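You operate a simulated robot arm through the tools that you are given. There is no shell and no other tool.

Carry out the task below with a simulated robot arm. There is one attempt and no reset: what you move stays moved.

TASK
Queue the three dates on belt 1 at the end plate at speed 3, then stop.
Fine: set the dial and swing the plate across before starting; other controls and tubs stay.

It is judged by the outcome, as a careful person would: the job done as asked, and still so three seconds after it is handed in. It fails if anything else is knocked over, pushed out of place, dropped, spilled or broken.

THE ROBOT
A 7-joint arm with a two-finger parallel gripper, fixed in place. Base frame: the origin is at the foot of the arm, x ahead of it, y to its left, z up. Units: m, degrees, N and s.
Its first joint turns from -166.0 to 166.0 degrees. Payload 1.57 kg.
The tool frame sits at the grasp point between the pads (the TCP): z along the fingers, y along the line on which they close. The tips reach 0.03 m beyond it. The gripper opens to 0.08 m. The fingers are 0.017 m wide and 0.012 m thick; the gripper's body (0.04 by 0.082 m) begins 0.08 m behind the TCP.
Orientation is told as [roll, pitch, yaw] about the base's x, y, z axes, in that order, counted from this pose: with the fingers straight down and closing along the base's y, the tool's x points along the base's -x, its y along +y and its z along -z.

THE INTERFACE
- The arm moves only by the tool nudge_tool. Its argument "moves" is a list of rows, each a list of 7 numbers: the shift along the base's x, y, z in m, then the turn, a rotation vector about the base's x, y, z in degrees, then the gripper command, from -1 (shut) to 1 (fully open), values between in proportion. In form: [[tx, ty, tz, wx, wy, wz, gripper], ...]. A call has 1 to 20 rows; each row shifts and turns the commanded pose from where the row before left it. A row lasts 0.2 s, in which the tool goes at most 0.05 m and 8.6 degrees; a call with a longer step from one row to the next is refused whole, and so is a gripper value outside its range. A pose out of reach is approached as far as the arm can. The call stops where the force on the tool passes 40 N (or 10 N more than at its start, if that is more) or the arm is blocked; 0.2 s more then pass. Each finger travels about 0.072 m/s and halts on what it meets, pressing with about 26 N; the grip force reading is that of the motor and also rises with nothing between the fingers. The clock runs only during rows and for 0.2 s after the last one: add rows that do not move to give the fingers time. It gives the time, the measured TCP pose, the force on the tool (base axes), the opening and the grip force at its end, in the units of the frame above (readings bear some noise), with the torque about the TCP (base axes, N m) and any sound that the robot's microphone picked up.
- Cameras (640 x 400 px; columns grow to the right, rows downward): "scene" is fixed at [0.4001, -0.65, 1.4737]; the picture's right is [1.00, 0.05, 0.00], its down [0.03, -0.65, -0.76] and it looks along [-0.04, 0.76, -0.65] (base axes); focal length 214 px, centre (320, 200). "wrist" rides on the gripper at [0.072, -0.007, -0.122] in the tool frame; the picture's right is [0.09, 1.00, 0.00], its down [-0.84, 0.08, -0.54] and it looks along [-0.54, 0.05, 0.84] (tool axes); focal length 238 px, centre (320, 200). There is no depth. A picture from a camera that has moved, and an enlarged one, comes with that camera's place and axes in the base frame and with its lens.
- get_image(camera): a new picture of that camera. No time passes.
- raise_lower(by): slides the trunk up (or, below 0, down) by that many m; the arm rides with it, the base frame stays. It gives what a move gives, with no picture.
- zoom(camera, box): a new picture of the part [left, top, right, bottom] of that camera's present view, enlarged. No time passes.
- close_job(): hands the job in; it is judged then, once.

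Nothing tells you positions but the pictures and the camera data. Unless the task says otherwise, let go and move clear before handing in.

The tools are called by a JSON object that holds its "method" and its "body". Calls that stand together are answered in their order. nudge_tool: Moves the arm, as the interface text tells. Its arguments: {"type":"object","properties":{"moves":{"type":"array"}},"required":["moves"]} The other tools are called the same way: raise_lower (by) slides the trunk up or down; get_image (camera) takes a picture; zoom (camera, box) takes an enlarged picture of a part of a camera's view; close_job () hands the job in.

At the start:

```text
clock: 0.0
ee_pos: [0.4341, 0.2388, 1.3089]
ee_rot: [0.0, 0.1, 0.0]
contact_force: [0.5, 0.4, -0.1]
wrist_torque: [-0.02, -0.01, 0.02]
finger_gap: 0.0802
finger_force: 0.1
trunk travel left (down, up): [-0.775, 0.215]
```

scene: 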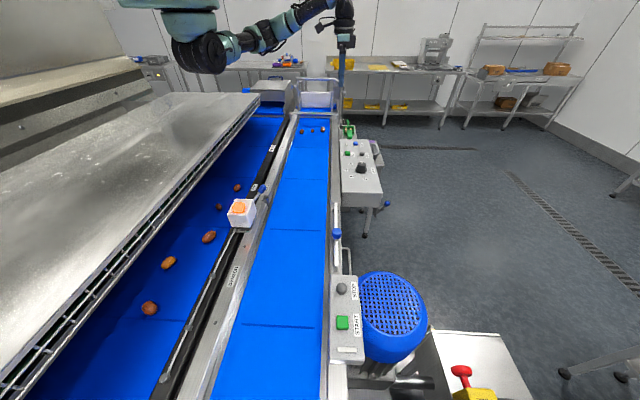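
wrist: 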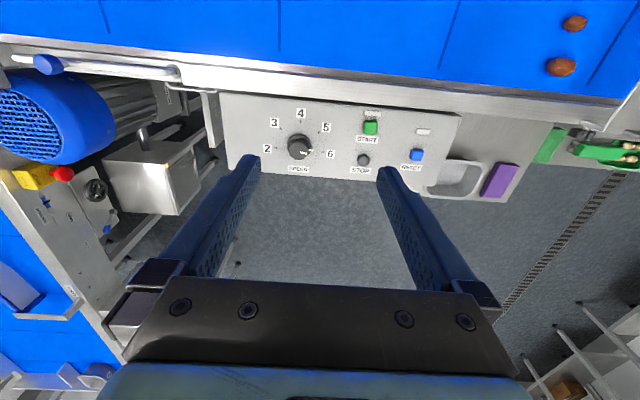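

I see two belts, a control panel with a speed dial, START, STOP and RESET on the right side of the right belt, and another START/STOP box nearer the camera. I'll look closer before moving anything.

{"method": "zoom", "body": {"camera": "scene", "box": [240, 60, 400, 160]}}

{"method": "zoom", "body": {"camera": "scene", "box": [320, 110, 400, 220]}}

{"method": "zoom", "body": {"camera": "scene", "box": [160, 120, 400, 280]}}

{"method": "zoom", "body": {"camera": "wrist", "box": [200, 80, 480, 220]}}

{"method": "zoom", "body": {"camera": "wrist", "box": [400, 0, 640, 220]}}

{"method": "zoom", "body": {"camera": "scene", "box": [280, 240, 520, 400]}}

```text
4.00 times, centred on (320, 110) of scene
camera zoom: at [0.4001, -0.65, 1.4737], right [1.0, 0.05, 0.0], down [0.03, -0.65, -0.76], along [-0.04, 0.76, -0.65], focal length 858 px, centre (320, 560)
```

zoom: 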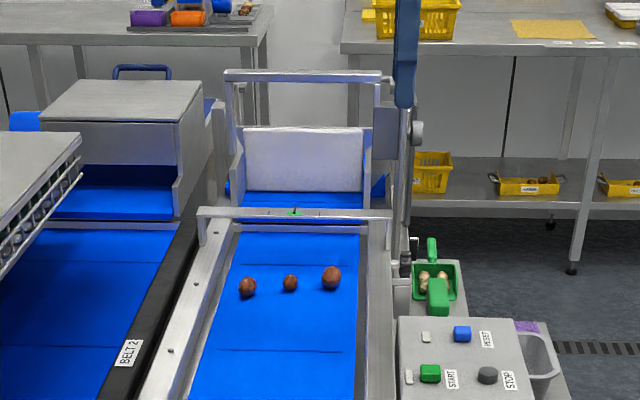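

```text
3.64 times, centred on (360, 165) of scene
camera zoom: at [0.4001, -0.65, 1.4737], right [1.0, 0.05, 0.0], down [0.03, -0.65, -0.76], along [-0.04, 0.76, -0.65], focal length 780 px, centre (174, 327)
```

zoom: 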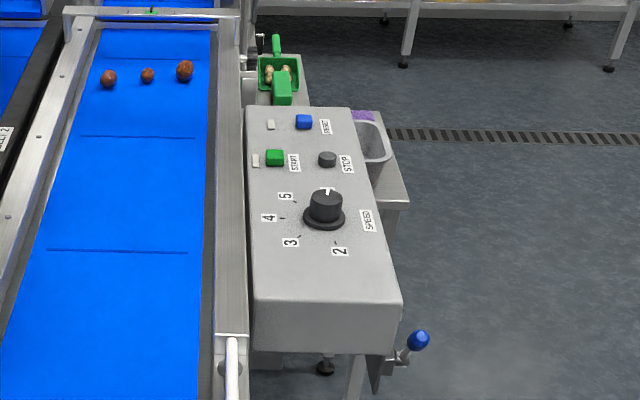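

```text
2.50 times, centred on (280, 200) of scene
camera zoom: at [0.4001, -0.65, 1.4737], right [1.0, 0.05, 0.0], down [0.03, -0.65, -0.76], along [-0.04, 0.76, -0.65], focal length 536 px, centre (420, 200)
```

zoom: 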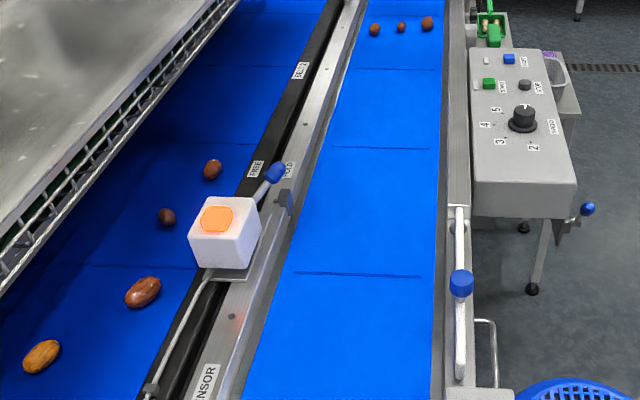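

```text
2.29 times, centred on (340, 150) of wrist
camera zoom: at [0.3614, 0.2329, 1.4311], right [-0.09, 1.0, 0.0], down [0.84, 0.08, 0.54], along [0.54, 0.05, -0.84], focal length 545 px, centre (274, 314)
```

zoom: 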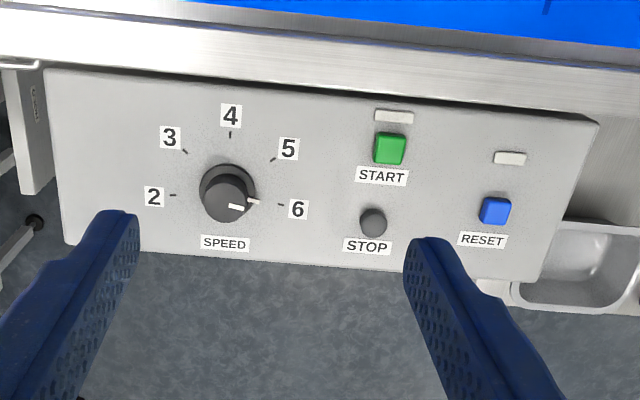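

```text
1.82 times, centred on (520, 110) of wrist
camera zoom: at [0.3614, 0.2329, 1.4311], right [-0.09, 1.0, 0.0], down [0.84, 0.08, 0.54], along [0.54, 0.05, -0.84], focal length 433 px, centre (-44, 364)
```

zoom: 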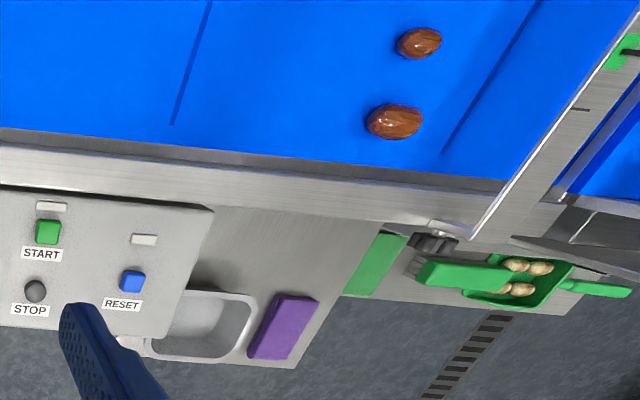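

```text
2.50 times, centred on (400, 320) of scene
camera zoom: at [0.4001, -0.65, 1.4737], right [1.0, 0.05, 0.0], down [0.03, -0.65, -0.76], along [-0.04, 0.76, -0.65], focal length 536 px, centre (120, -100)
```

zoom: 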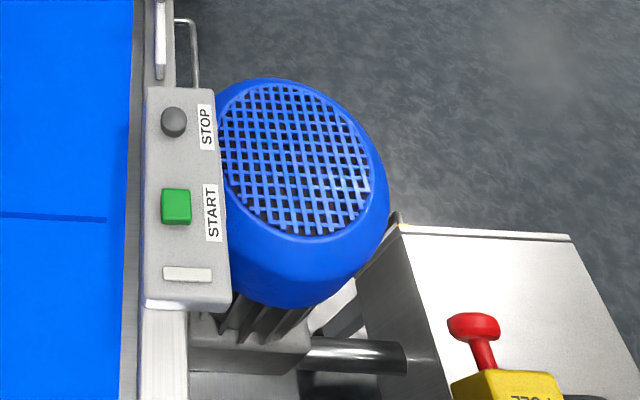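

The dial (now near 6) sits at about (0.544, 0.206, 0.95). I still need to find the swinging end plate and which way the belt runs, so I'm zooming further.

{"method": "zoom", "body": {"camera": "scene", "box": [280, 70, 360, 120]}}

{"method": "zoom", "body": {"camera": "scene", "box": [320, 105, 370, 140]}}

{"method": "zoom", "body": {"camera": "scene", "box": [300, 200, 380, 280]}}

{"method": "zoom", "body": {"camera": "wrist", "box": [520, 40, 640, 200]}}

{"method": "zoom", "body": {"camera": "wrist", "box": [0, 30, 240, 330]}}

{"method": "zoom", "body": {"camera": "scene", "box": [200, 170, 300, 260]}}

```text
8.00 times, centred on (320, 95) of scene
camera zoom: at [0.4001, -0.65, 1.4737], right [1.0, 0.05, 0.0], down [0.03, -0.65, -0.76], along [-0.04, 0.76, -0.65], focal length 1716 px, centre (320, 1040)
```

zoom: 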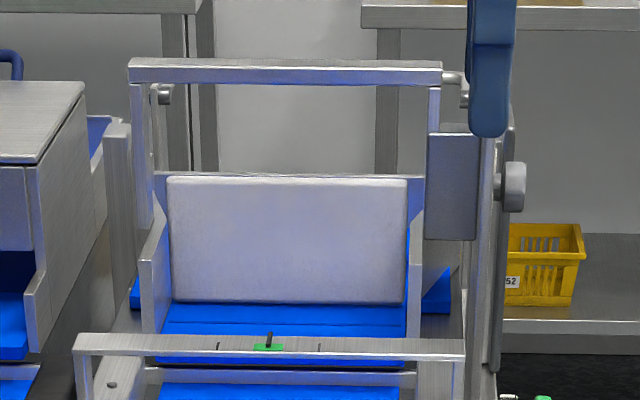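

```text
11.43 times, centred on (345, 122) of scene
camera zoom: at [0.4001, -0.65, 1.4737], right [1.0, 0.05, 0.0], down [0.03, -0.65, -0.76], along [-0.04, 0.76, -0.65], focal length 2451 px, centre (34, 1086)
```

zoom: 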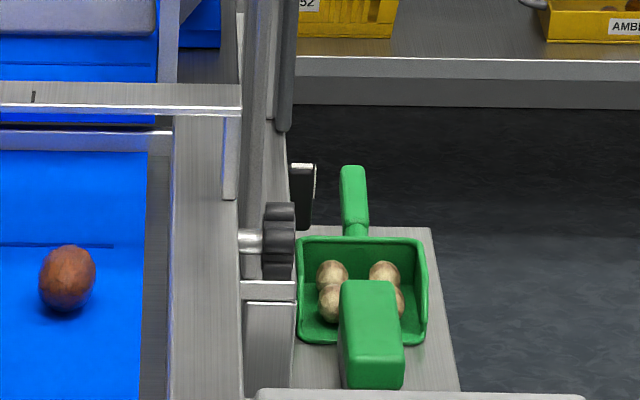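

```text
5.00 times, centred on (340, 240) of scene
camera zoom: at [0.4001, -0.65, 1.4737], right [1.0, 0.05, 0.0], down [0.03, -0.65, -0.76], along [-0.04, 0.76, -0.65], focal length 1072 px, centre (220, 0)
```

zoom: 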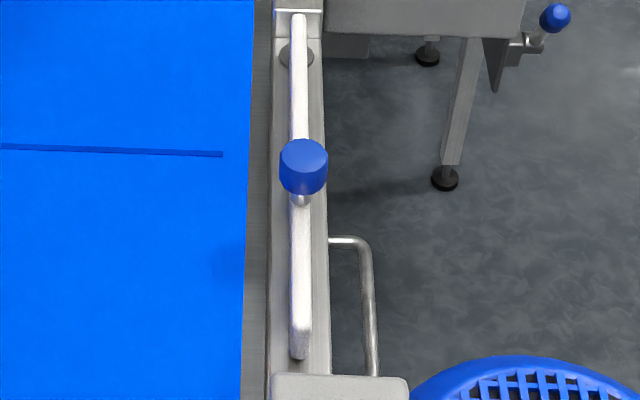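

```text
2.50 times, centred on (580, 120) of wrist
camera zoom: at [0.3614, 0.2329, 1.4311], right [-0.09, 1.0, 0.0], down [0.84, 0.08, 0.54], along [0.54, 0.05, -0.84], focal length 596 px, centre (-330, 400)
```

zoom: 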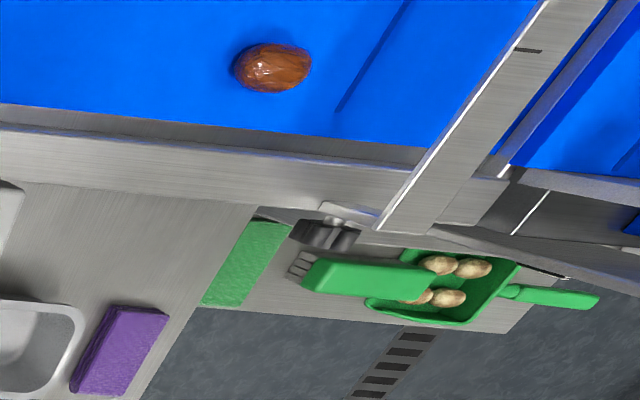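

```text
1.33 times, centred on (120, 180) of wrist
camera zoom: at [0.3614, 0.2329, 1.4311], right [-0.09, 1.0, 0.0], down [0.84, 0.08, 0.54], along [0.54, 0.05, -0.84], focal length 318 px, centre (587, 227)
```

zoom: 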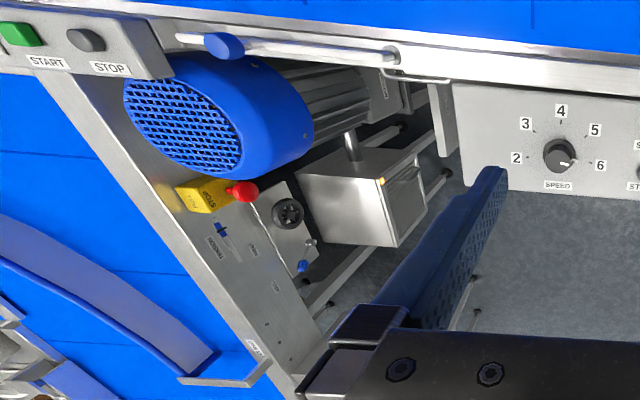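

```text
4.44 times, centred on (250, 215) of scene
camera zoom: at [0.4001, -0.65, 1.4737], right [1.0, 0.05, 0.0], down [0.03, -0.65, -0.76], along [-0.04, 0.76, -0.65], focal length 953 px, centre (631, 133)
```

zoom: 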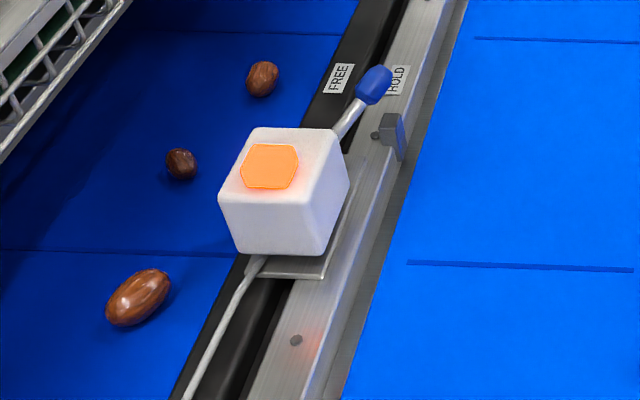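

The white upright bar with a blue knob along the right edge of belt 1, about y −0.06 to −0.34, looks like the swing plate, with its knob near (0.426, −0.218, 0.975). Next I'll check the arm's clearance and read the labels.

{"method": "zoom", "body": {"camera": "scene", "box": [100, 0, 380, 150]}}

{"method": "zoom", "body": {"camera": "scene", "box": [140, 240, 300, 400]}}

{"method": "zoom", "body": {"camera": "wrist", "box": [0, 40, 120, 110]}}

{"method": "zoom", "body": {"camera": "wrist", "box": [100, 50, 260, 150]}}

```text
2.29 times, centred on (240, 75) of scene
camera zoom: at [0.4001, -0.65, 1.4737], right [1.0, 0.05, 0.0], down [0.03, -0.65, -0.76], along [-0.04, 0.76, -0.65], focal length 490 px, centre (503, 486)
```

zoom: 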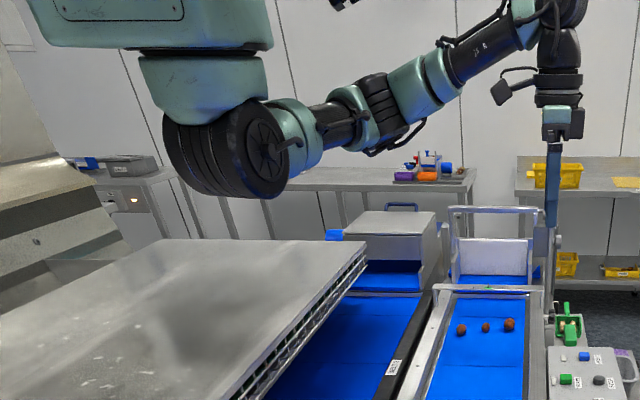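

```text
2.50 times, centred on (220, 320) of scene
camera zoom: at [0.4001, -0.65, 1.4737], right [1.0, 0.05, 0.0], down [0.03, -0.65, -0.76], along [-0.04, 0.76, -0.65], focal length 536 px, centre (570, -100)
```

zoom: 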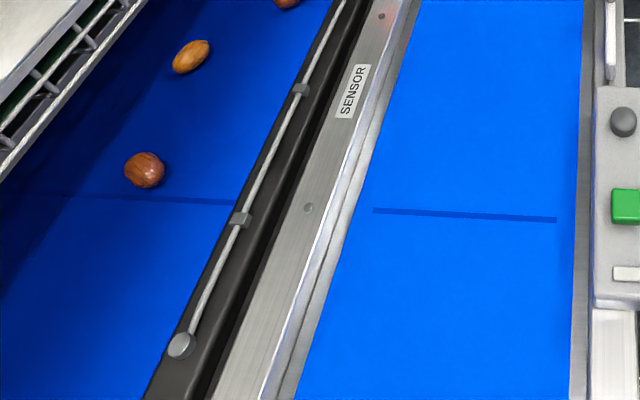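

```text
5.33 times, centred on (60, 75) of wrist
camera zoom: at [0.3614, 0.2329, 1.4311], right [-0.09, 1.0, 0.0], down [0.84, 0.08, 0.54], along [0.54, 0.05, -0.84], focal length 1271 px, centre (1707, 867)
```

zoom: 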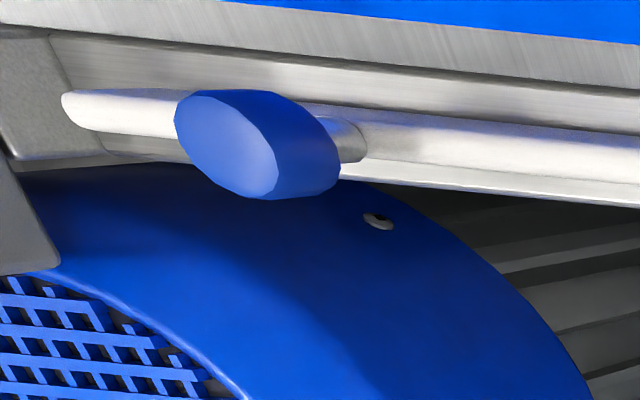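

```text
4.00 times, centred on (180, 100) of wrist
camera zoom: at [0.3614, 0.2329, 1.4311], right [-0.09, 1.0, 0.0], down [0.84, 0.08, 0.54], along [0.54, 0.05, -0.84], focal length 953 px, centre (880, 600)
```

zoom: 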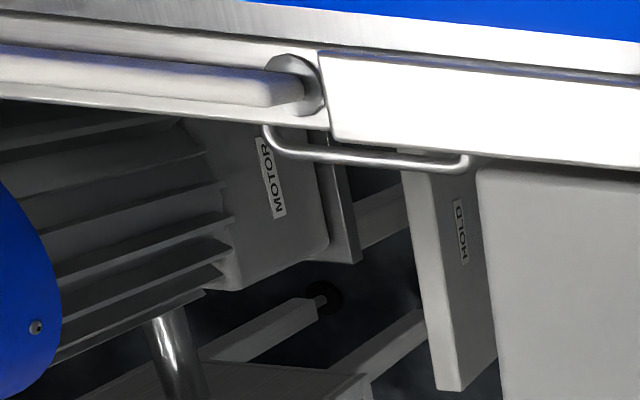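

The shoulder hangs above the steel cover. I'll swing the tool at its present safe height so the wrist camera can view the plate, its pivot and the small START/STOP box.

{"method": "nudge_tool", "body": {"moves": [[-0.012, -0.04, 0, 0, 0, 0, 1], [-0.012, -0.04, 0, 0, 0, 0, 1], [-0.012, -0.04, 0, 0, 0, 0, 1], [-0.012, -0.04, 0, 0, 0, 0, 1], [-0.012, -0.04, 0, 0, 0, 0, 1], [-0.012, -0.04, 0, 0, 0, 0, 1], [-0.012, -0.04, 0, 0, 0, 0, 1], [-0.012, -0.04, 0, 0, 0, 0, 1], [-0.012, -0.04, 0, 0, 0, 0, 1], [0, 0, 0, 0, 0, 0, 1]]}}

{"method": "get_image", "body": {"camera": "wrist"}}

{"method": "get_image", "body": {"camera": "scene"}}

```text
clock: 2.2
ee_pos: [0.3258, -0.1185, 1.31]
ee_rot: [0.0, -0.1, -0.1]
contact_force: [-0.3, 0.4, -0.1]
wrist_torque: [-0.01, -0.01, 0.04]
finger_gap: 0.08
finger_force: 0.0
trunk travel left (down, up): [-0.775, 0.215]
```

```text
taken
camera wrist: at [0.2527, -0.1257, 1.4323], right [-0.09, 1.0, 0.0], down [0.84, 0.08, 0.54], along [0.54, 0.05, -0.84], focal length 238 px, centre (320, 200)
```

wrist: 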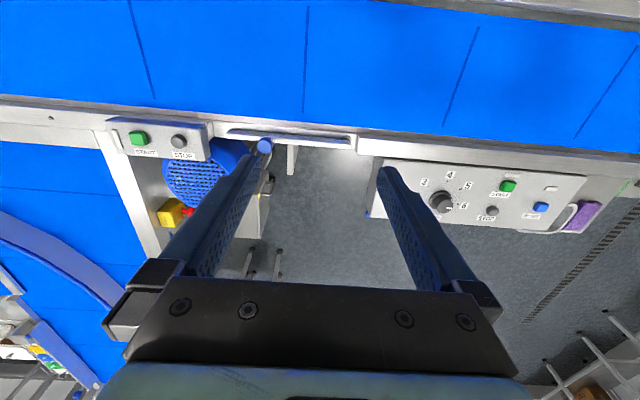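

```text
taken
```

scene: 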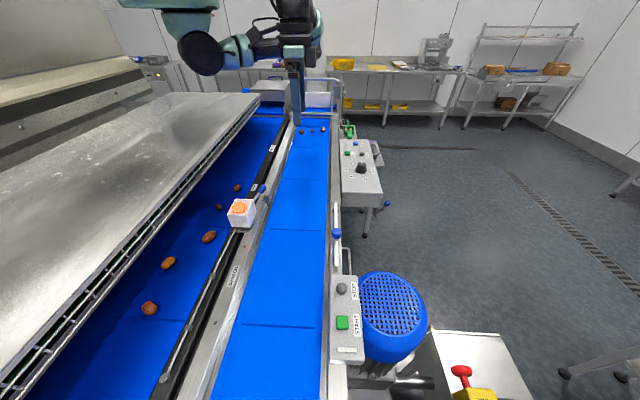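

The plate, the small box and the panel are all in view now. I'm zooming in on the plate's pivot and the small box's labels.

{"method": "zoom", "body": {"camera": "wrist", "box": [200, 100, 380, 210]}}

{"method": "zoom", "body": {"camera": "wrist", "box": [90, 100, 230, 190]}}

{"method": "zoom", "body": {"camera": "wrist", "box": [360, 130, 600, 250]}}

{"method": "zoom", "body": {"camera": "wrist", "box": [0, 200, 200, 400]}}

```text
3.56 times, centred on (290, 155) of wrist
camera zoom: at [0.2527, -0.1257, 1.4323], right [-0.09, 1.0, 0.0], down [0.84, 0.08, 0.54], along [0.54, 0.05, -0.84], focal length 848 px, centre (427, 360)
```

zoom: 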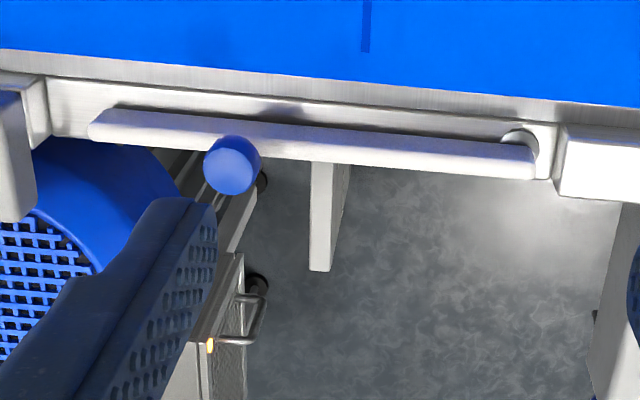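

```text
4.44 times, centred on (160, 145) of wrist
camera zoom: at [0.2527, -0.1257, 1.4323], right [-0.09, 1.0, 0.0], down [0.84, 0.08, 0.54], along [0.54, 0.05, -0.84], focal length 1059 px, centre (1031, 444)
```

zoom: 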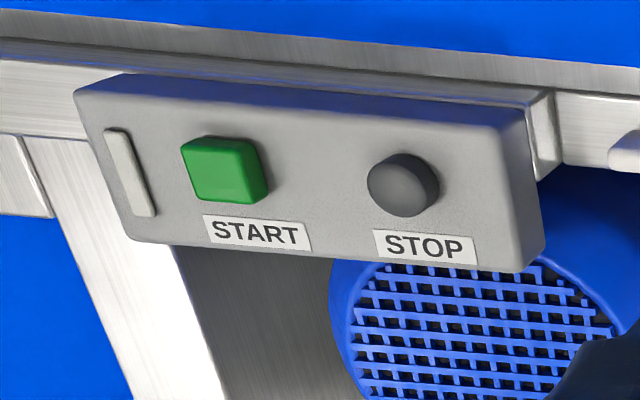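

```text
2.67 times, centred on (480, 190) of wrist
camera zoom: at [0.2527, -0.1257, 1.4323], right [-0.09, 1.0, 0.0], down [0.84, 0.08, 0.54], along [0.54, 0.05, -0.84], focal length 636 px, centre (-107, 227)
```

zoom: 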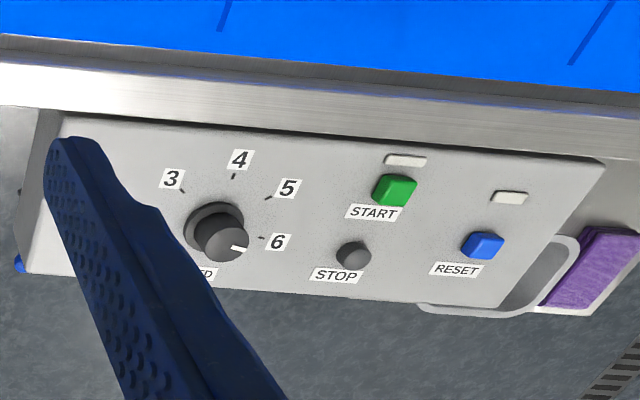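

```text
2.00 times, centred on (100, 300) of wrist
camera zoom: at [0.2527, -0.1257, 1.4323], right [-0.09, 1.0, 0.0], down [0.84, 0.08, 0.54], along [0.54, 0.05, -0.84], focal length 477 px, centre (760, 0)
```

zoom: 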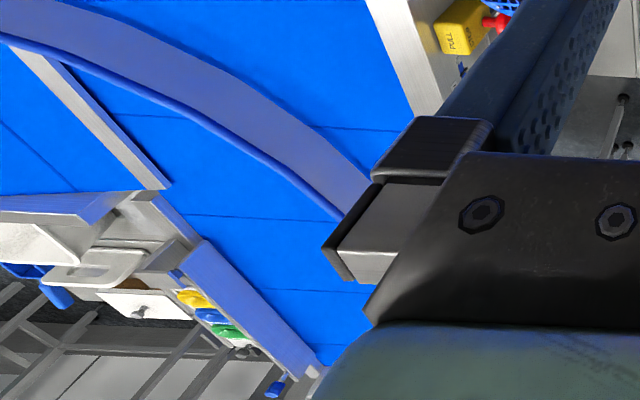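

The plate pivots at its far end, around (0.426, −0.07), and has a stop block across the belt at about (0.16, −0.04). I need to know which START/STOP serves belt 1, so I'm looking for a belt label.

{"method": "zoom", "body": {"camera": "scene", "box": [335, 130, 395, 170]}}

{"method": "zoom", "body": {"camera": "scene", "box": [325, 270, 375, 310]}}

{"method": "zoom", "body": {"camera": "scene", "box": [325, 310, 385, 370]}}

{"method": "zoom", "body": {"camera": "scene", "box": [240, 120, 300, 200]}}

{"method": "zoom", "body": {"camera": "wrist", "box": [0, 0, 640, 130]}}

{"method": "zoom", "body": {"camera": "scene", "box": [320, 150, 400, 220]}}

```text
10.00 times, centred on (365, 150) of scene
camera zoom: at [0.4001, -0.65, 1.4737], right [1.0, 0.05, 0.0], down [0.03, -0.65, -0.76], along [-0.04, 0.76, -0.65], focal length 2145 px, centre (-130, 700)
```

zoom: 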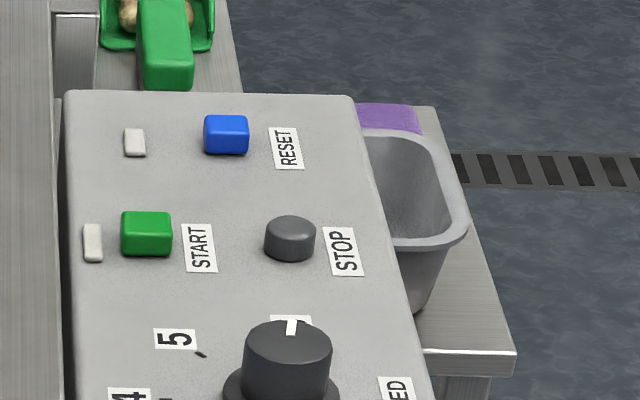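

```text
10.00 times, centred on (350, 290) of scene
camera zoom: at [0.4001, -0.65, 1.4737], right [1.0, 0.05, 0.0], down [0.03, -0.65, -0.76], along [-0.04, 0.76, -0.65], focal length 2145 px, centre (20, -700)
```

zoom: 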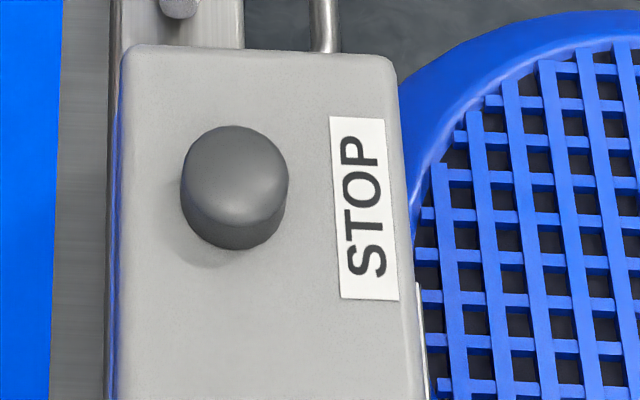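

```text
6.67 times, centred on (355, 340) of scene
camera zoom: at [0.4001, -0.65, 1.4737], right [1.0, 0.05, 0.0], down [0.03, -0.65, -0.76], along [-0.04, 0.76, -0.65], focal length 1430 px, centre (87, -733)
```

zoom: 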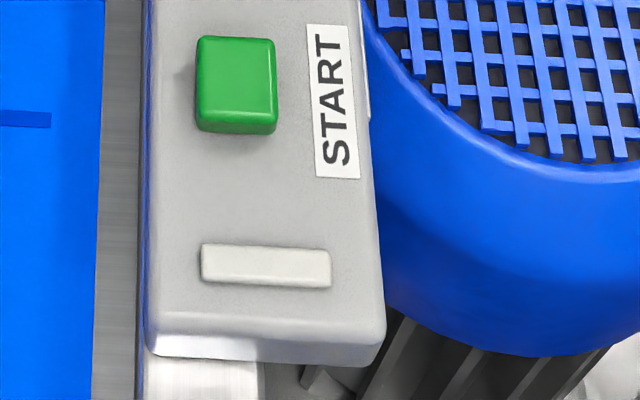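

```text
5.00 times, centred on (270, 160) of scene
camera zoom: at [0.4001, -0.65, 1.4737], right [1.0, 0.05, 0.0], down [0.03, -0.65, -0.76], along [-0.04, 0.76, -0.65], focal length 1072 px, centre (570, 400)
```

zoom: 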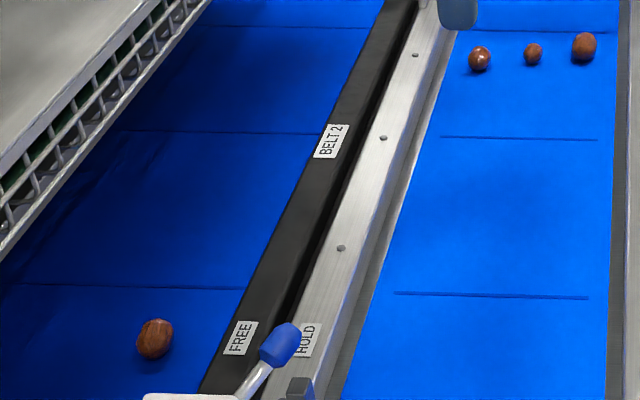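

```text
1.00 times, centred on (320, 65) of wrist (not enlarged: the box is as wide or as high as the picture)
camera zoom: at [0.2527, -0.1257, 1.4323], right [-0.09, 1.0, 0.0], down [0.84, 0.08, 0.54], along [0.54, 0.05, -0.84], focal length 238 px, centre (320, 335)
```

zoom: 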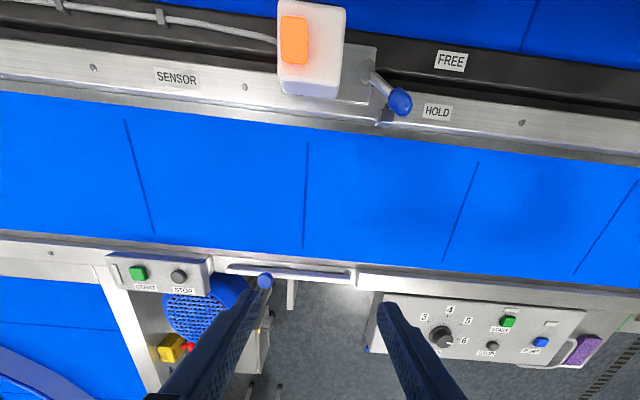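

```text
5.71 times, centred on (360, 185) of scene
camera zoom: at [0.4001, -0.65, 1.4737], right [1.0, 0.05, 0.0], down [0.03, -0.65, -0.76], along [-0.04, 0.76, -0.65], focal length 1226 px, centre (91, 286)
```

zoom: 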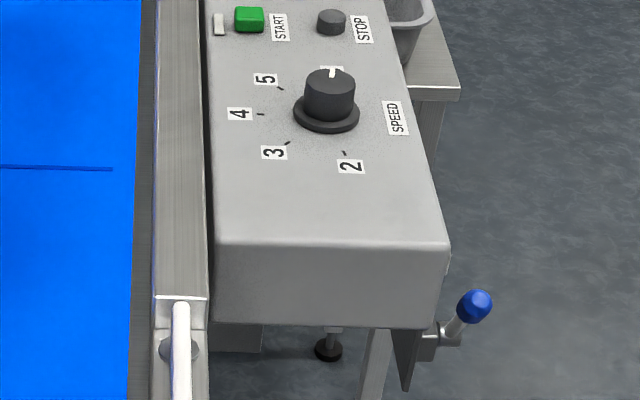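

The extended view shows the sensor cube with a FREE/HOLD lever next to the plate's stop block. I'm checking that lever and the posts under the panel for a belt 1 label.

{"method": "zoom", "body": {"camera": "wrist", "box": [270, 0, 470, 10]}}

{"method": "zoom", "body": {"camera": "wrist", "box": [0, 0, 640, 10]}}

{"method": "zoom", "body": {"camera": "wrist", "box": [220, 130, 380, 290]}}

{"method": "zoom", "body": {"camera": "wrist", "box": [540, 130, 640, 260]}}

{"method": "zoom", "body": {"camera": "scene", "box": [300, 390, 340, 400]}}

{"method": "zoom", "body": {"camera": "scene", "box": [0, 390, 640, 400]}}

```text
3.20 times, centred on (370, 5) of wrist
camera zoom: at [0.2527, -0.1257, 1.4323], right [-0.09, 1.0, 0.0], down [0.84, 0.08, 0.54], along [0.54, 0.05, -0.84], focal length 763 px, centre (160, 824)
```

zoom: 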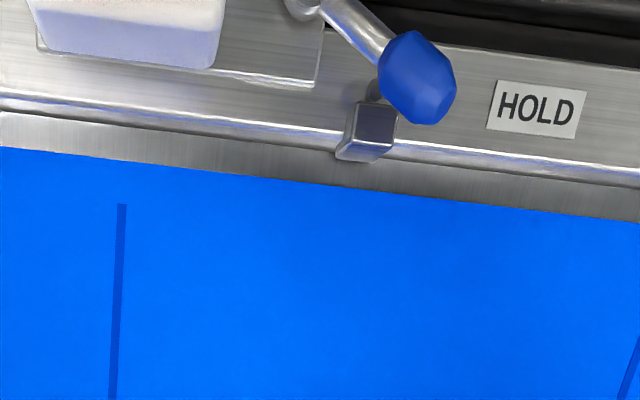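

```text
1.00 times, centred on (320, 5) of wrist (not enlarged: the box is as wide or as high as the picture)
camera zoom: at [0.2527, -0.1257, 1.4323], right [-0.09, 1.0, 0.0], down [0.84, 0.08, 0.54], along [0.54, 0.05, -0.84], focal length 238 px, centre (320, 395)
```

zoom: 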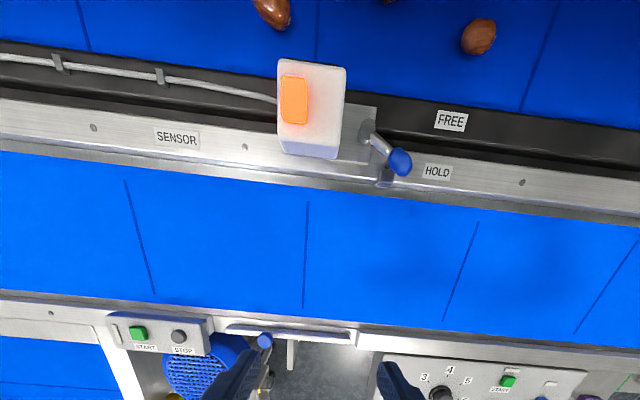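

```text
2.50 times, centred on (300, 210) of wrist
camera zoom: at [0.2527, -0.1257, 1.4323], right [-0.09, 1.0, 0.0], down [0.84, 0.08, 0.54], along [0.54, 0.05, -0.84], focal length 596 px, centre (370, 175)
```

zoom: 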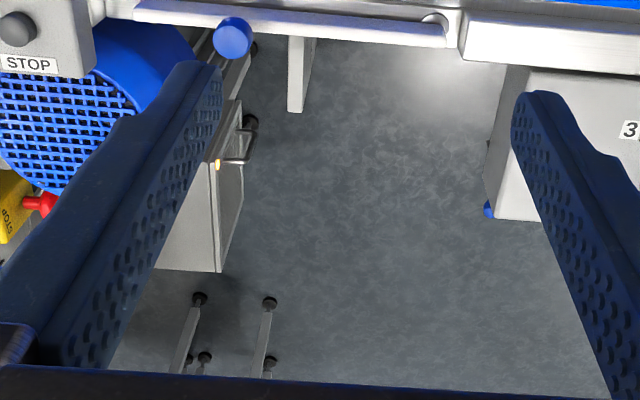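

```text
3.08 times, centred on (590, 195) of wrist
camera zoom: at [0.2527, -0.1257, 1.4323], right [-0.09, 1.0, 0.0], down [0.84, 0.08, 0.54], along [0.54, 0.05, -0.84], focal length 733 px, centre (-511, 215)
```

zoom: 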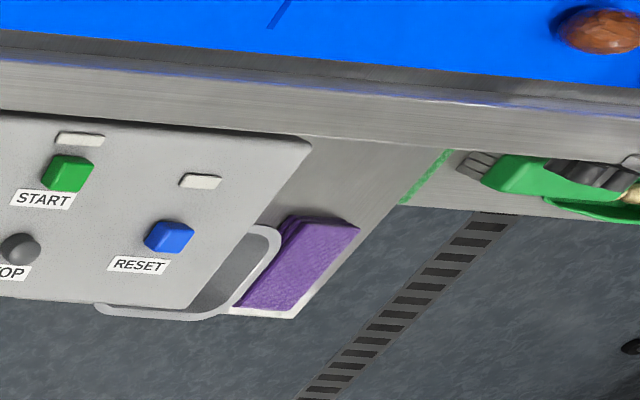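

```text
16.00 times, centred on (320, 395) of scene
camera zoom: at [0.4001, -0.65, 1.4737], right [1.0, 0.05, 0.0], down [0.03, -0.65, -0.76], along [-0.04, 0.76, -0.65], focal length 3432 px, centre (320, -2920)
```

zoom: 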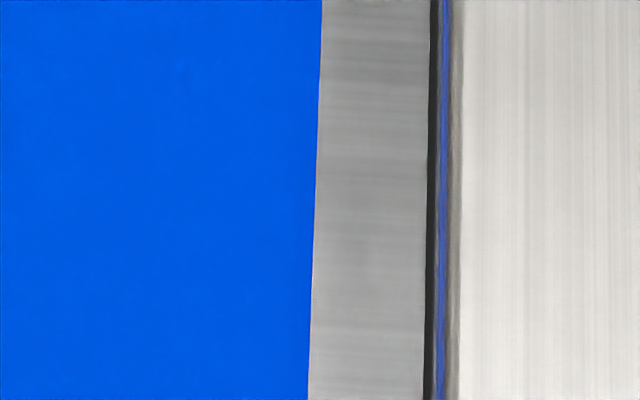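

```text
1.00 times, centred on (320, 395) of scene (not enlarged: the box is as wide or as high as the picture)
camera zoom: at [0.4001, -0.65, 1.4737], right [1.0, 0.05, 0.0], down [0.03, -0.65, -0.76], along [-0.04, 0.76, -0.65], focal length 214 px, centre (320, 5)
```

zoom: 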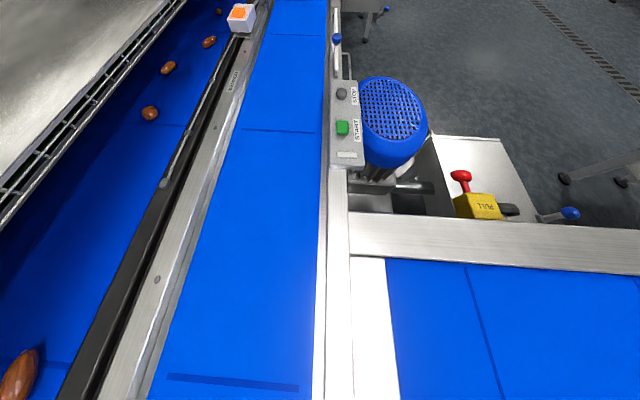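

The panel carrying the SPEED dial looks like belt 1's, and its START and STOP sit beside the dial. Before lowering the trunk I need the height of the cover under the shoulder, so I'll yaw the wrist at this safe height. That also tests the yaw range I'll need for the dial.

{"method": "nudge_tool", "body": {"moves": [[0, 0, 0, 0, 0, -8.5, 1], [0, 0, 0, 0, 0, -8.5, 1], [0, 0, 0, 0, 0, -8.5, 1], [0, 0, 0, 0, 0, -8.5, 1], [0, 0, 0, 0, 0, -8.5, 1], [0, 0, 0, 0, 0, -8.5, 1], [0, 0, 0, 0, 0, -8.5, 1], [0, 0, 0, 0, 0, -8.5, 1], [0, 0, 0, 0, 0, -8.5, 1], [0, 0, 0, 0, 0, -8.5, 1], [0, 0, 0, 0, 0, -5, 1], [0, 0, 0, 0, 0, 0, 1]]}}

{"method": "get_image", "body": {"camera": "wrist"}}

{"method": "get_image", "body": {"camera": "scene"}}

```text
clock: 4.8
ee_pos: [0.3252, -0.1187, 1.3085]
ee_rot: [0.0, 0.0, -90.2]
contact_force: [-0.5, 0.1, 0.5]
wrist_torque: [0.01, 0.01, 0.0]
finger_gap: 0.0802
finger_force: 0.0
trunk travel left (down, up): [-0.775, 0.215]
```

```text
taken
camera wrist: at [0.3191, -0.0483, 1.4305], right [1.0, 0.09, 0.0], down [0.08, -0.84, 0.54], along [0.05, -0.54, -0.84], focal length 238 px, centre (320, 200)
```

wrist: 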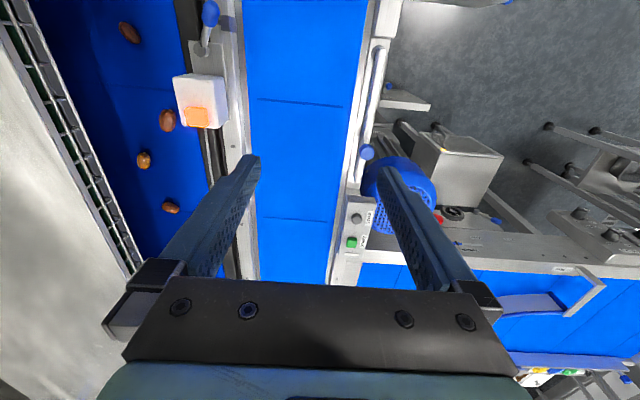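

```text
taken
```

scene: 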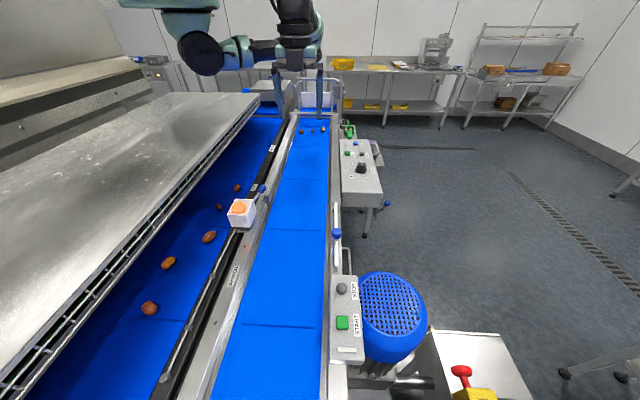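

Yaw to −90° works and the camera now looks back along the belts. I'm zooming on the cover edge, the lever and the pivot to measure them.

{"method": "zoom", "body": {"camera": "wrist", "box": [0, 0, 240, 150]}}

{"method": "zoom", "body": {"camera": "wrist", "box": [330, 30, 450, 170]}}

{"method": "zoom", "body": {"camera": "wrist", "box": [0, 0, 640, 10]}}

{"method": "zoom", "body": {"camera": "wrist", "box": [160, 0, 280, 60]}}

{"method": "zoom", "body": {"camera": "wrist", "box": [320, 160, 440, 280]}}

{"method": "zoom", "body": {"camera": "wrist", "box": [400, 120, 640, 270]}}

```text
2.67 times, centred on (120, 75) of wrist
camera zoom: at [0.3191, -0.0483, 1.4305], right [1.0, 0.09, 0.0], down [0.08, -0.84, 0.54], along [0.05, -0.54, -0.84], focal length 636 px, centre (853, 533)
```

zoom: 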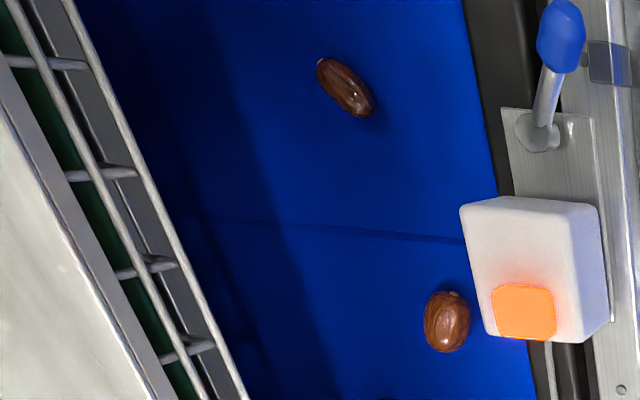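

```text
2.86 times, centred on (390, 100) of wrist
camera zoom: at [0.3191, -0.0483, 1.4305], right [1.0, 0.09, 0.0], down [0.08, -0.84, 0.54], along [0.05, -0.54, -0.84], focal length 681 px, centre (120, 486)
```

zoom: 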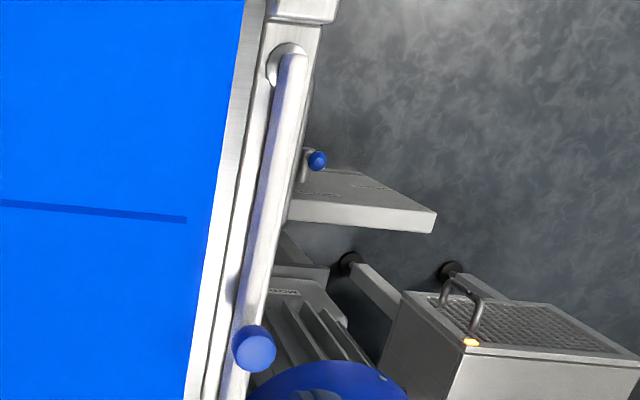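

```text
1.00 times, centred on (320, 5) of wrist (not enlarged: the box is as wide or as high as the picture)
camera zoom: at [0.3191, -0.0483, 1.4305], right [1.0, 0.09, 0.0], down [0.08, -0.84, 0.54], along [0.05, -0.54, -0.84], focal length 238 px, centre (320, 395)
```

zoom: 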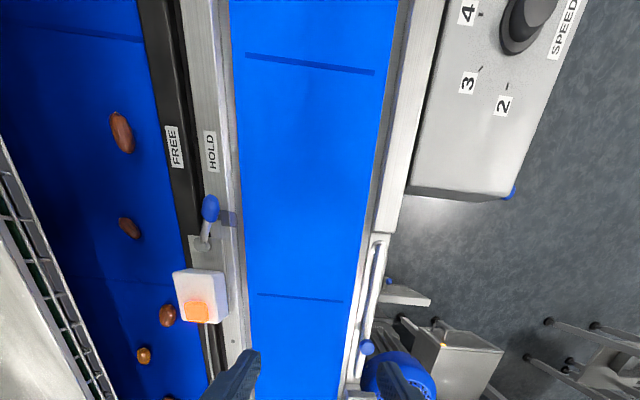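

```text
5.33 times, centred on (220, 30) of wrist
camera zoom: at [0.3191, -0.0483, 1.4305], right [1.0, 0.09, 0.0], down [0.08, -0.84, 0.54], along [0.05, -0.54, -0.84], focal length 1271 px, centre (853, 1107)
```

zoom: 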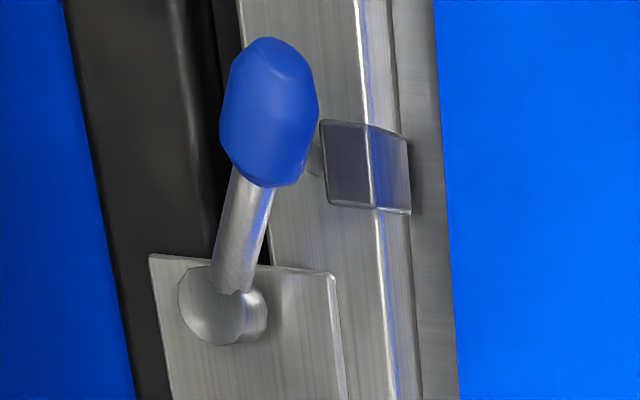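

```text
3.33 times, centred on (380, 220) of wrist
camera zoom: at [0.3191, -0.0483, 1.4305], right [1.0, 0.09, 0.0], down [0.08, -0.84, 0.54], along [0.05, -0.54, -0.84], focal length 794 px, centre (120, 133)
```

zoom: 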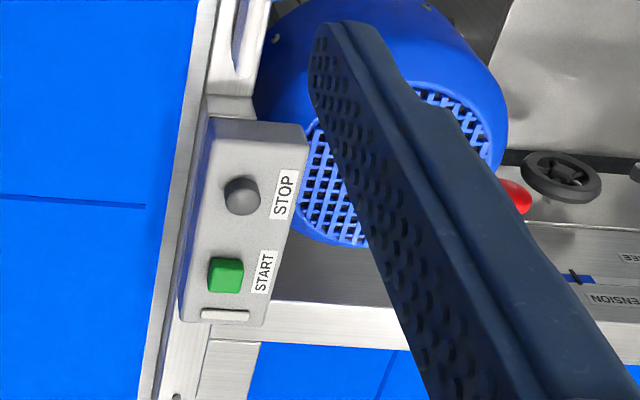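

```text
2.67 times, centred on (520, 195) of wrist
camera zoom: at [0.3191, -0.0483, 1.4305], right [1.0, 0.09, 0.0], down [0.08, -0.84, 0.54], along [0.05, -0.54, -0.84], focal length 636 px, centre (-213, 213)
```

zoom: 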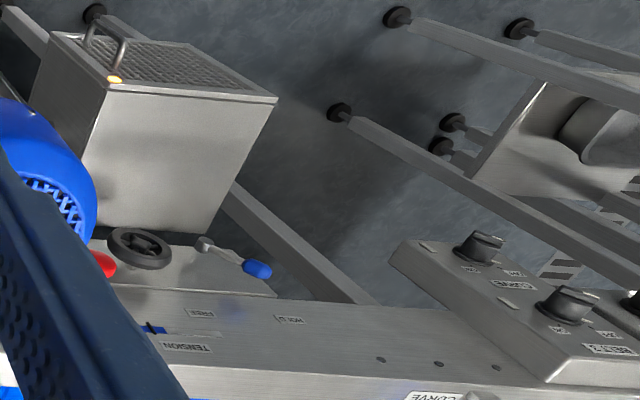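

The cover's top edge sits at about z 1.06 for x < −0.085, and the shoulder's underside is near 1.36. I'll lower the trunk in careful steps and check clearance as I go, after first turning the wrist back to yaw 0.

{"method": "nudge_tool", "body": {"moves": [[0, 0, 0, 0, 0, 8.5, 1], [0, 0, 0, 0, 0, 8.5, 1], [0, 0, 0, 0, 0, 8.5, 1], [0, 0, 0, 0, 0, 8.5, 1], [0, 0, 0, 0, 0, 8.5, 1], [0, 0, 0, 0, 0, 8.5, 1], [0, 0, 0, 0, 0, 8.5, 1], [0, 0, 0, 0, 0, 8.5, 1], [0, 0, 0, 0, 0, 8.5, 1], [0, 0, 0, 0, 0, 8.5, 1], [0, 0, 0, 0, 0, 5, 1], [0, 0, 0, 0, 0, 0, 1]]}}

{"method": "raise_lower", "body": {"by": -0.12}}

{"method": "get_image", "body": {"camera": "scene"}}

{"method": "zoom", "body": {"camera": "scene", "box": [100, 0, 380, 150]}}

```text
clock: 7.4
ee_pos: [0.3249, -0.1198, 1.309]
ee_rot: [0.0, 0.0, 0.1]
contact_force: [0.5, -0.1, -0.2]
wrist_torque: [0.01, -0.01, 0.0]
finger_gap: 0.0801
finger_force: 0.1
trunk travel left (down, up): [-0.775, 0.215]
```

```text
clock: 8.9
ee_pos: [0.3264, -0.1207, 1.1876]
ee_rot: [0.0, 0.0, 0.0]
contact_force: [-0.3, 0.4, -0.2]
wrist_torque: [0.01, 0.04, 0.0]
finger_gap: 0.0801
finger_force: 0.0
trunk travel left (down, up): [-0.655, 0.335]
```

```text
taken
```

scene: 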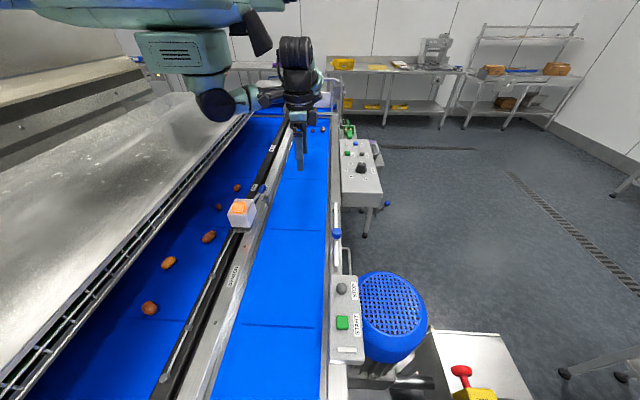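

```text
2.29 times, centred on (240, 75) of scene
camera zoom: at [0.4001, -0.65, 1.4737], right [1.0, 0.05, 0.0], down [0.03, -0.65, -0.76], along [-0.04, 0.76, -0.65], focal length 490 px, centre (503, 486)
```

zoom: 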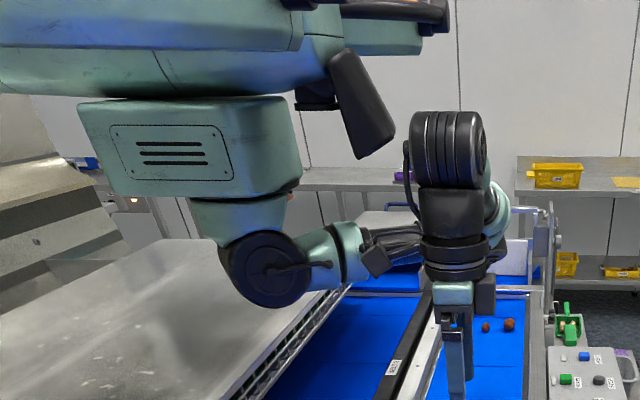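

There is still good clearance: shoulder underside about 1.23 over belt 2, body about 1.36 over the cover at 1.06. I'll lower another 0.12 m while the gripper hangs above empty belt.

{"method": "raise_lower", "body": {"by": -0.12}}

{"method": "get_image", "body": {"camera": "scene"}}

{"method": "zoom", "body": {"camera": "scene", "box": [100, 0, 380, 175]}}

{"method": "get_image", "body": {"camera": "wrist"}}

```text
clock: 10.4
ee_pos: [0.3255, -0.1217, 1.0686]
ee_rot: [0.1, 0.0, -0.1]
contact_force: [-0.6, -0.3, 0.2]
wrist_torque: [-0.01, -0.03, 0.02]
finger_gap: 0.0799
finger_force: 0.1
trunk travel left (down, up): [-0.535, 0.455]
```

```text
taken
```

scene: 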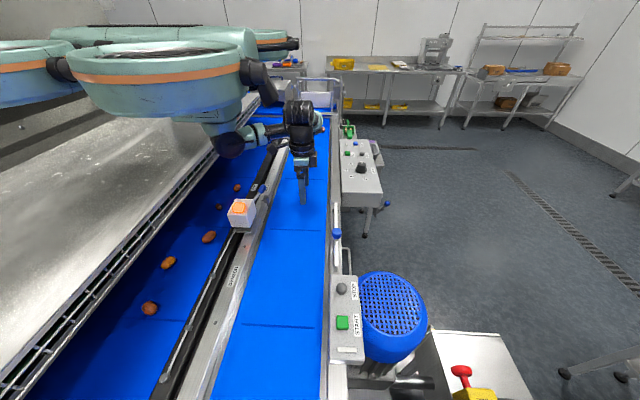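

```text
2.29 times, centred on (240, 88) of scene
camera zoom: at [0.4001, -0.65, 1.4737], right [1.0, 0.05, 0.0], down [0.03, -0.65, -0.76], along [-0.04, 0.76, -0.65], focal length 490 px, centre (503, 457)
```

zoom: 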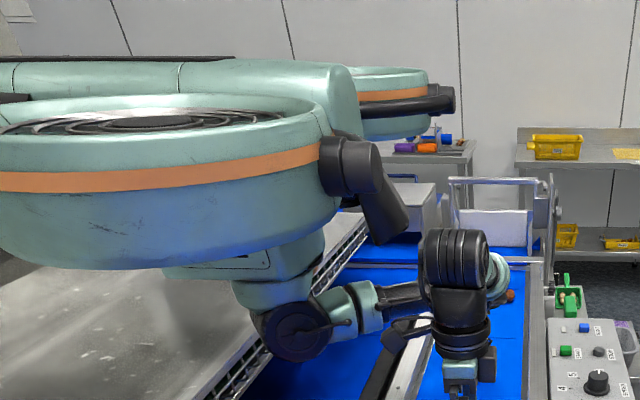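

```text
taken
camera wrist: at [0.2531, -0.1275, 1.1907], right [-0.09, 1.0, 0.0], down [0.84, 0.08, 0.54], along [0.54, 0.05, -0.84], focal length 238 px, centre (320, 200)
```

wrist: 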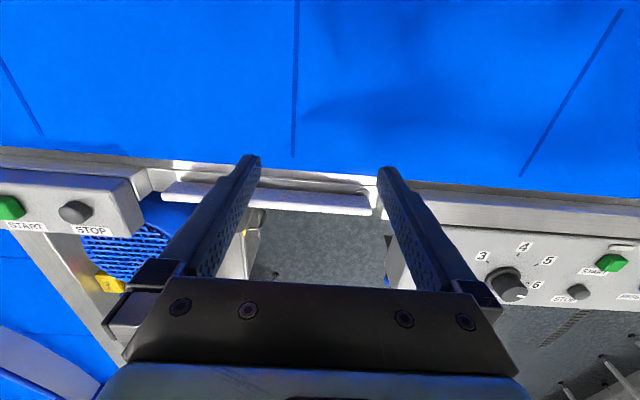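

The arm now hangs at working height with clearance all round. I'll carry the open gripper at z ≈ 1.07 to above the dial and look at it closely.

{"method": "nudge_tool", "body": {"moves": [[0.0218, 0.0328, 0, 0, 0, 0, 1], [0.0218, 0.0328, 0, 0, 0, 0, 1], [0.0218, 0.0328, 0, 0, 0, 0, 1], [0.0218, 0.0328, 0, 0, 0, 0, 1], [0.0218, 0.0328, 0, 0, 0, 0, 1], [0.0218, 0.0328, 0, 0, 0, 0, 1], [0.0218, 0.0328, 0, 0, 0, 0, 1], [0.0218, 0.0328, 0, 0, 0, 0, 1], [0.0218, 0.0328, 0, 0, 0, 0, 1], [0, 0, 0, 0, 0, 0, 1]]}}

{"method": "get_image", "body": {"camera": "wrist"}}

{"method": "get_image", "body": {"camera": "scene"}}

```text
clock: 12.6
ee_pos: [0.5206, 0.1784, 1.0688]
ee_rot: [0.0, 0.0, 0.0]
contact_force: [-1.1, 0.0, -0.5]
wrist_torque: [0.05, -0.02, 0.04]
finger_gap: 0.0799
finger_force: 0.0
trunk travel left (down, up): [-0.535, 0.455]
```

```text
taken
camera wrist: at [0.4479, 0.1707, 1.1909], right [-0.09, 1.0, 0.0], down [0.84, 0.08, 0.54], along [0.54, 0.05, -0.84], focal length 238 px, centre (320, 200)
```

wrist: 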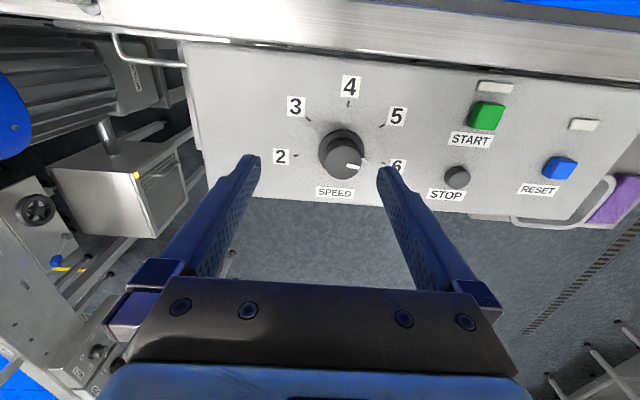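

```text
taken
```

scene: 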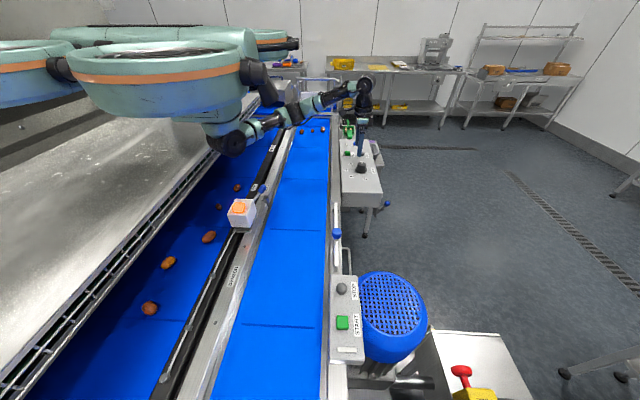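

I'm above the dial. I'm zooming in to measure the knob, its pointer and the tick angles.

{"method": "zoom", "body": {"camera": "wrist", "box": [260, 65, 430, 205]}}

{"method": "zoom", "body": {"camera": "wrist", "box": [420, 70, 600, 220]}}

{"method": "zoom", "body": {"camera": "scene", "box": [335, 130, 395, 200]}}

```text
2.86 times, centred on (345, 135) of wrist
camera zoom: at [0.4479, 0.1707, 1.1909], right [-0.09, 1.0, 0.0], down [0.84, 0.08, 0.54], along [0.54, 0.05, -0.84], focal length 681 px, centre (249, 386)
```

zoom: 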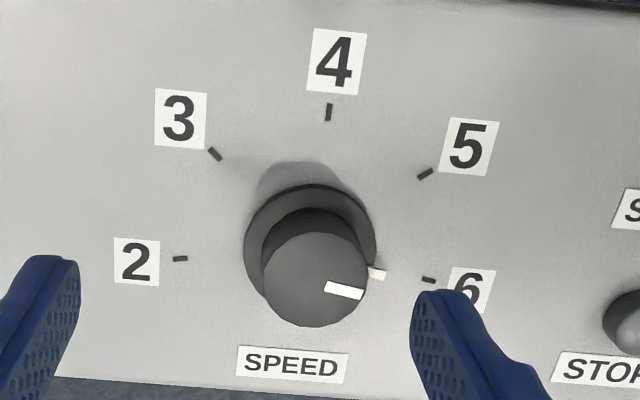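

```text
2.67 times, centred on (510, 145) of wrist
camera zoom: at [0.4479, 0.1707, 1.1909], right [-0.09, 1.0, 0.0], down [0.84, 0.08, 0.54], along [0.54, 0.05, -0.84], focal length 636 px, centre (-187, 347)
```

zoom: 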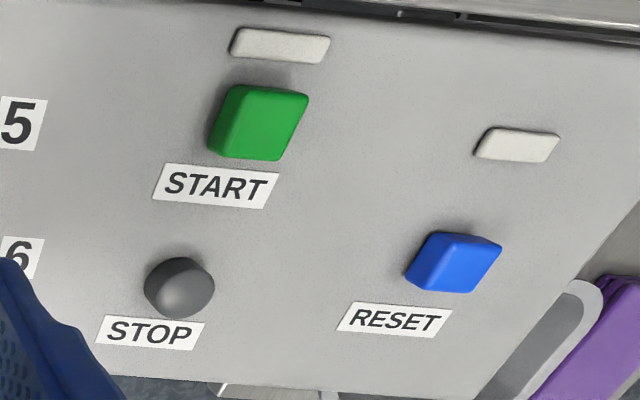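

```text
5.71 times, centred on (365, 165) of scene
camera zoom: at [0.4001, -0.65, 1.4737], right [1.0, 0.05, 0.0], down [0.03, -0.65, -0.76], along [-0.04, 0.76, -0.65], focal length 1226 px, centre (63, 400)
```

zoom: 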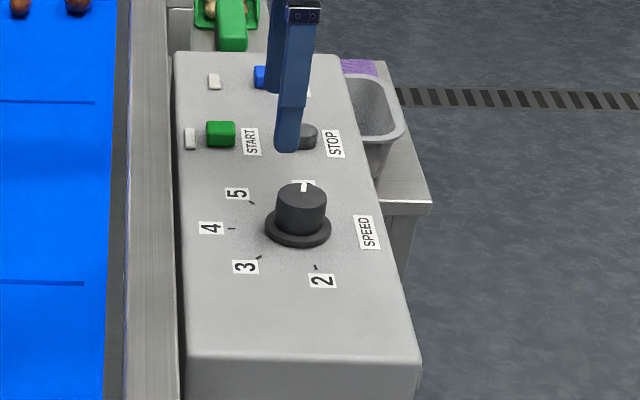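

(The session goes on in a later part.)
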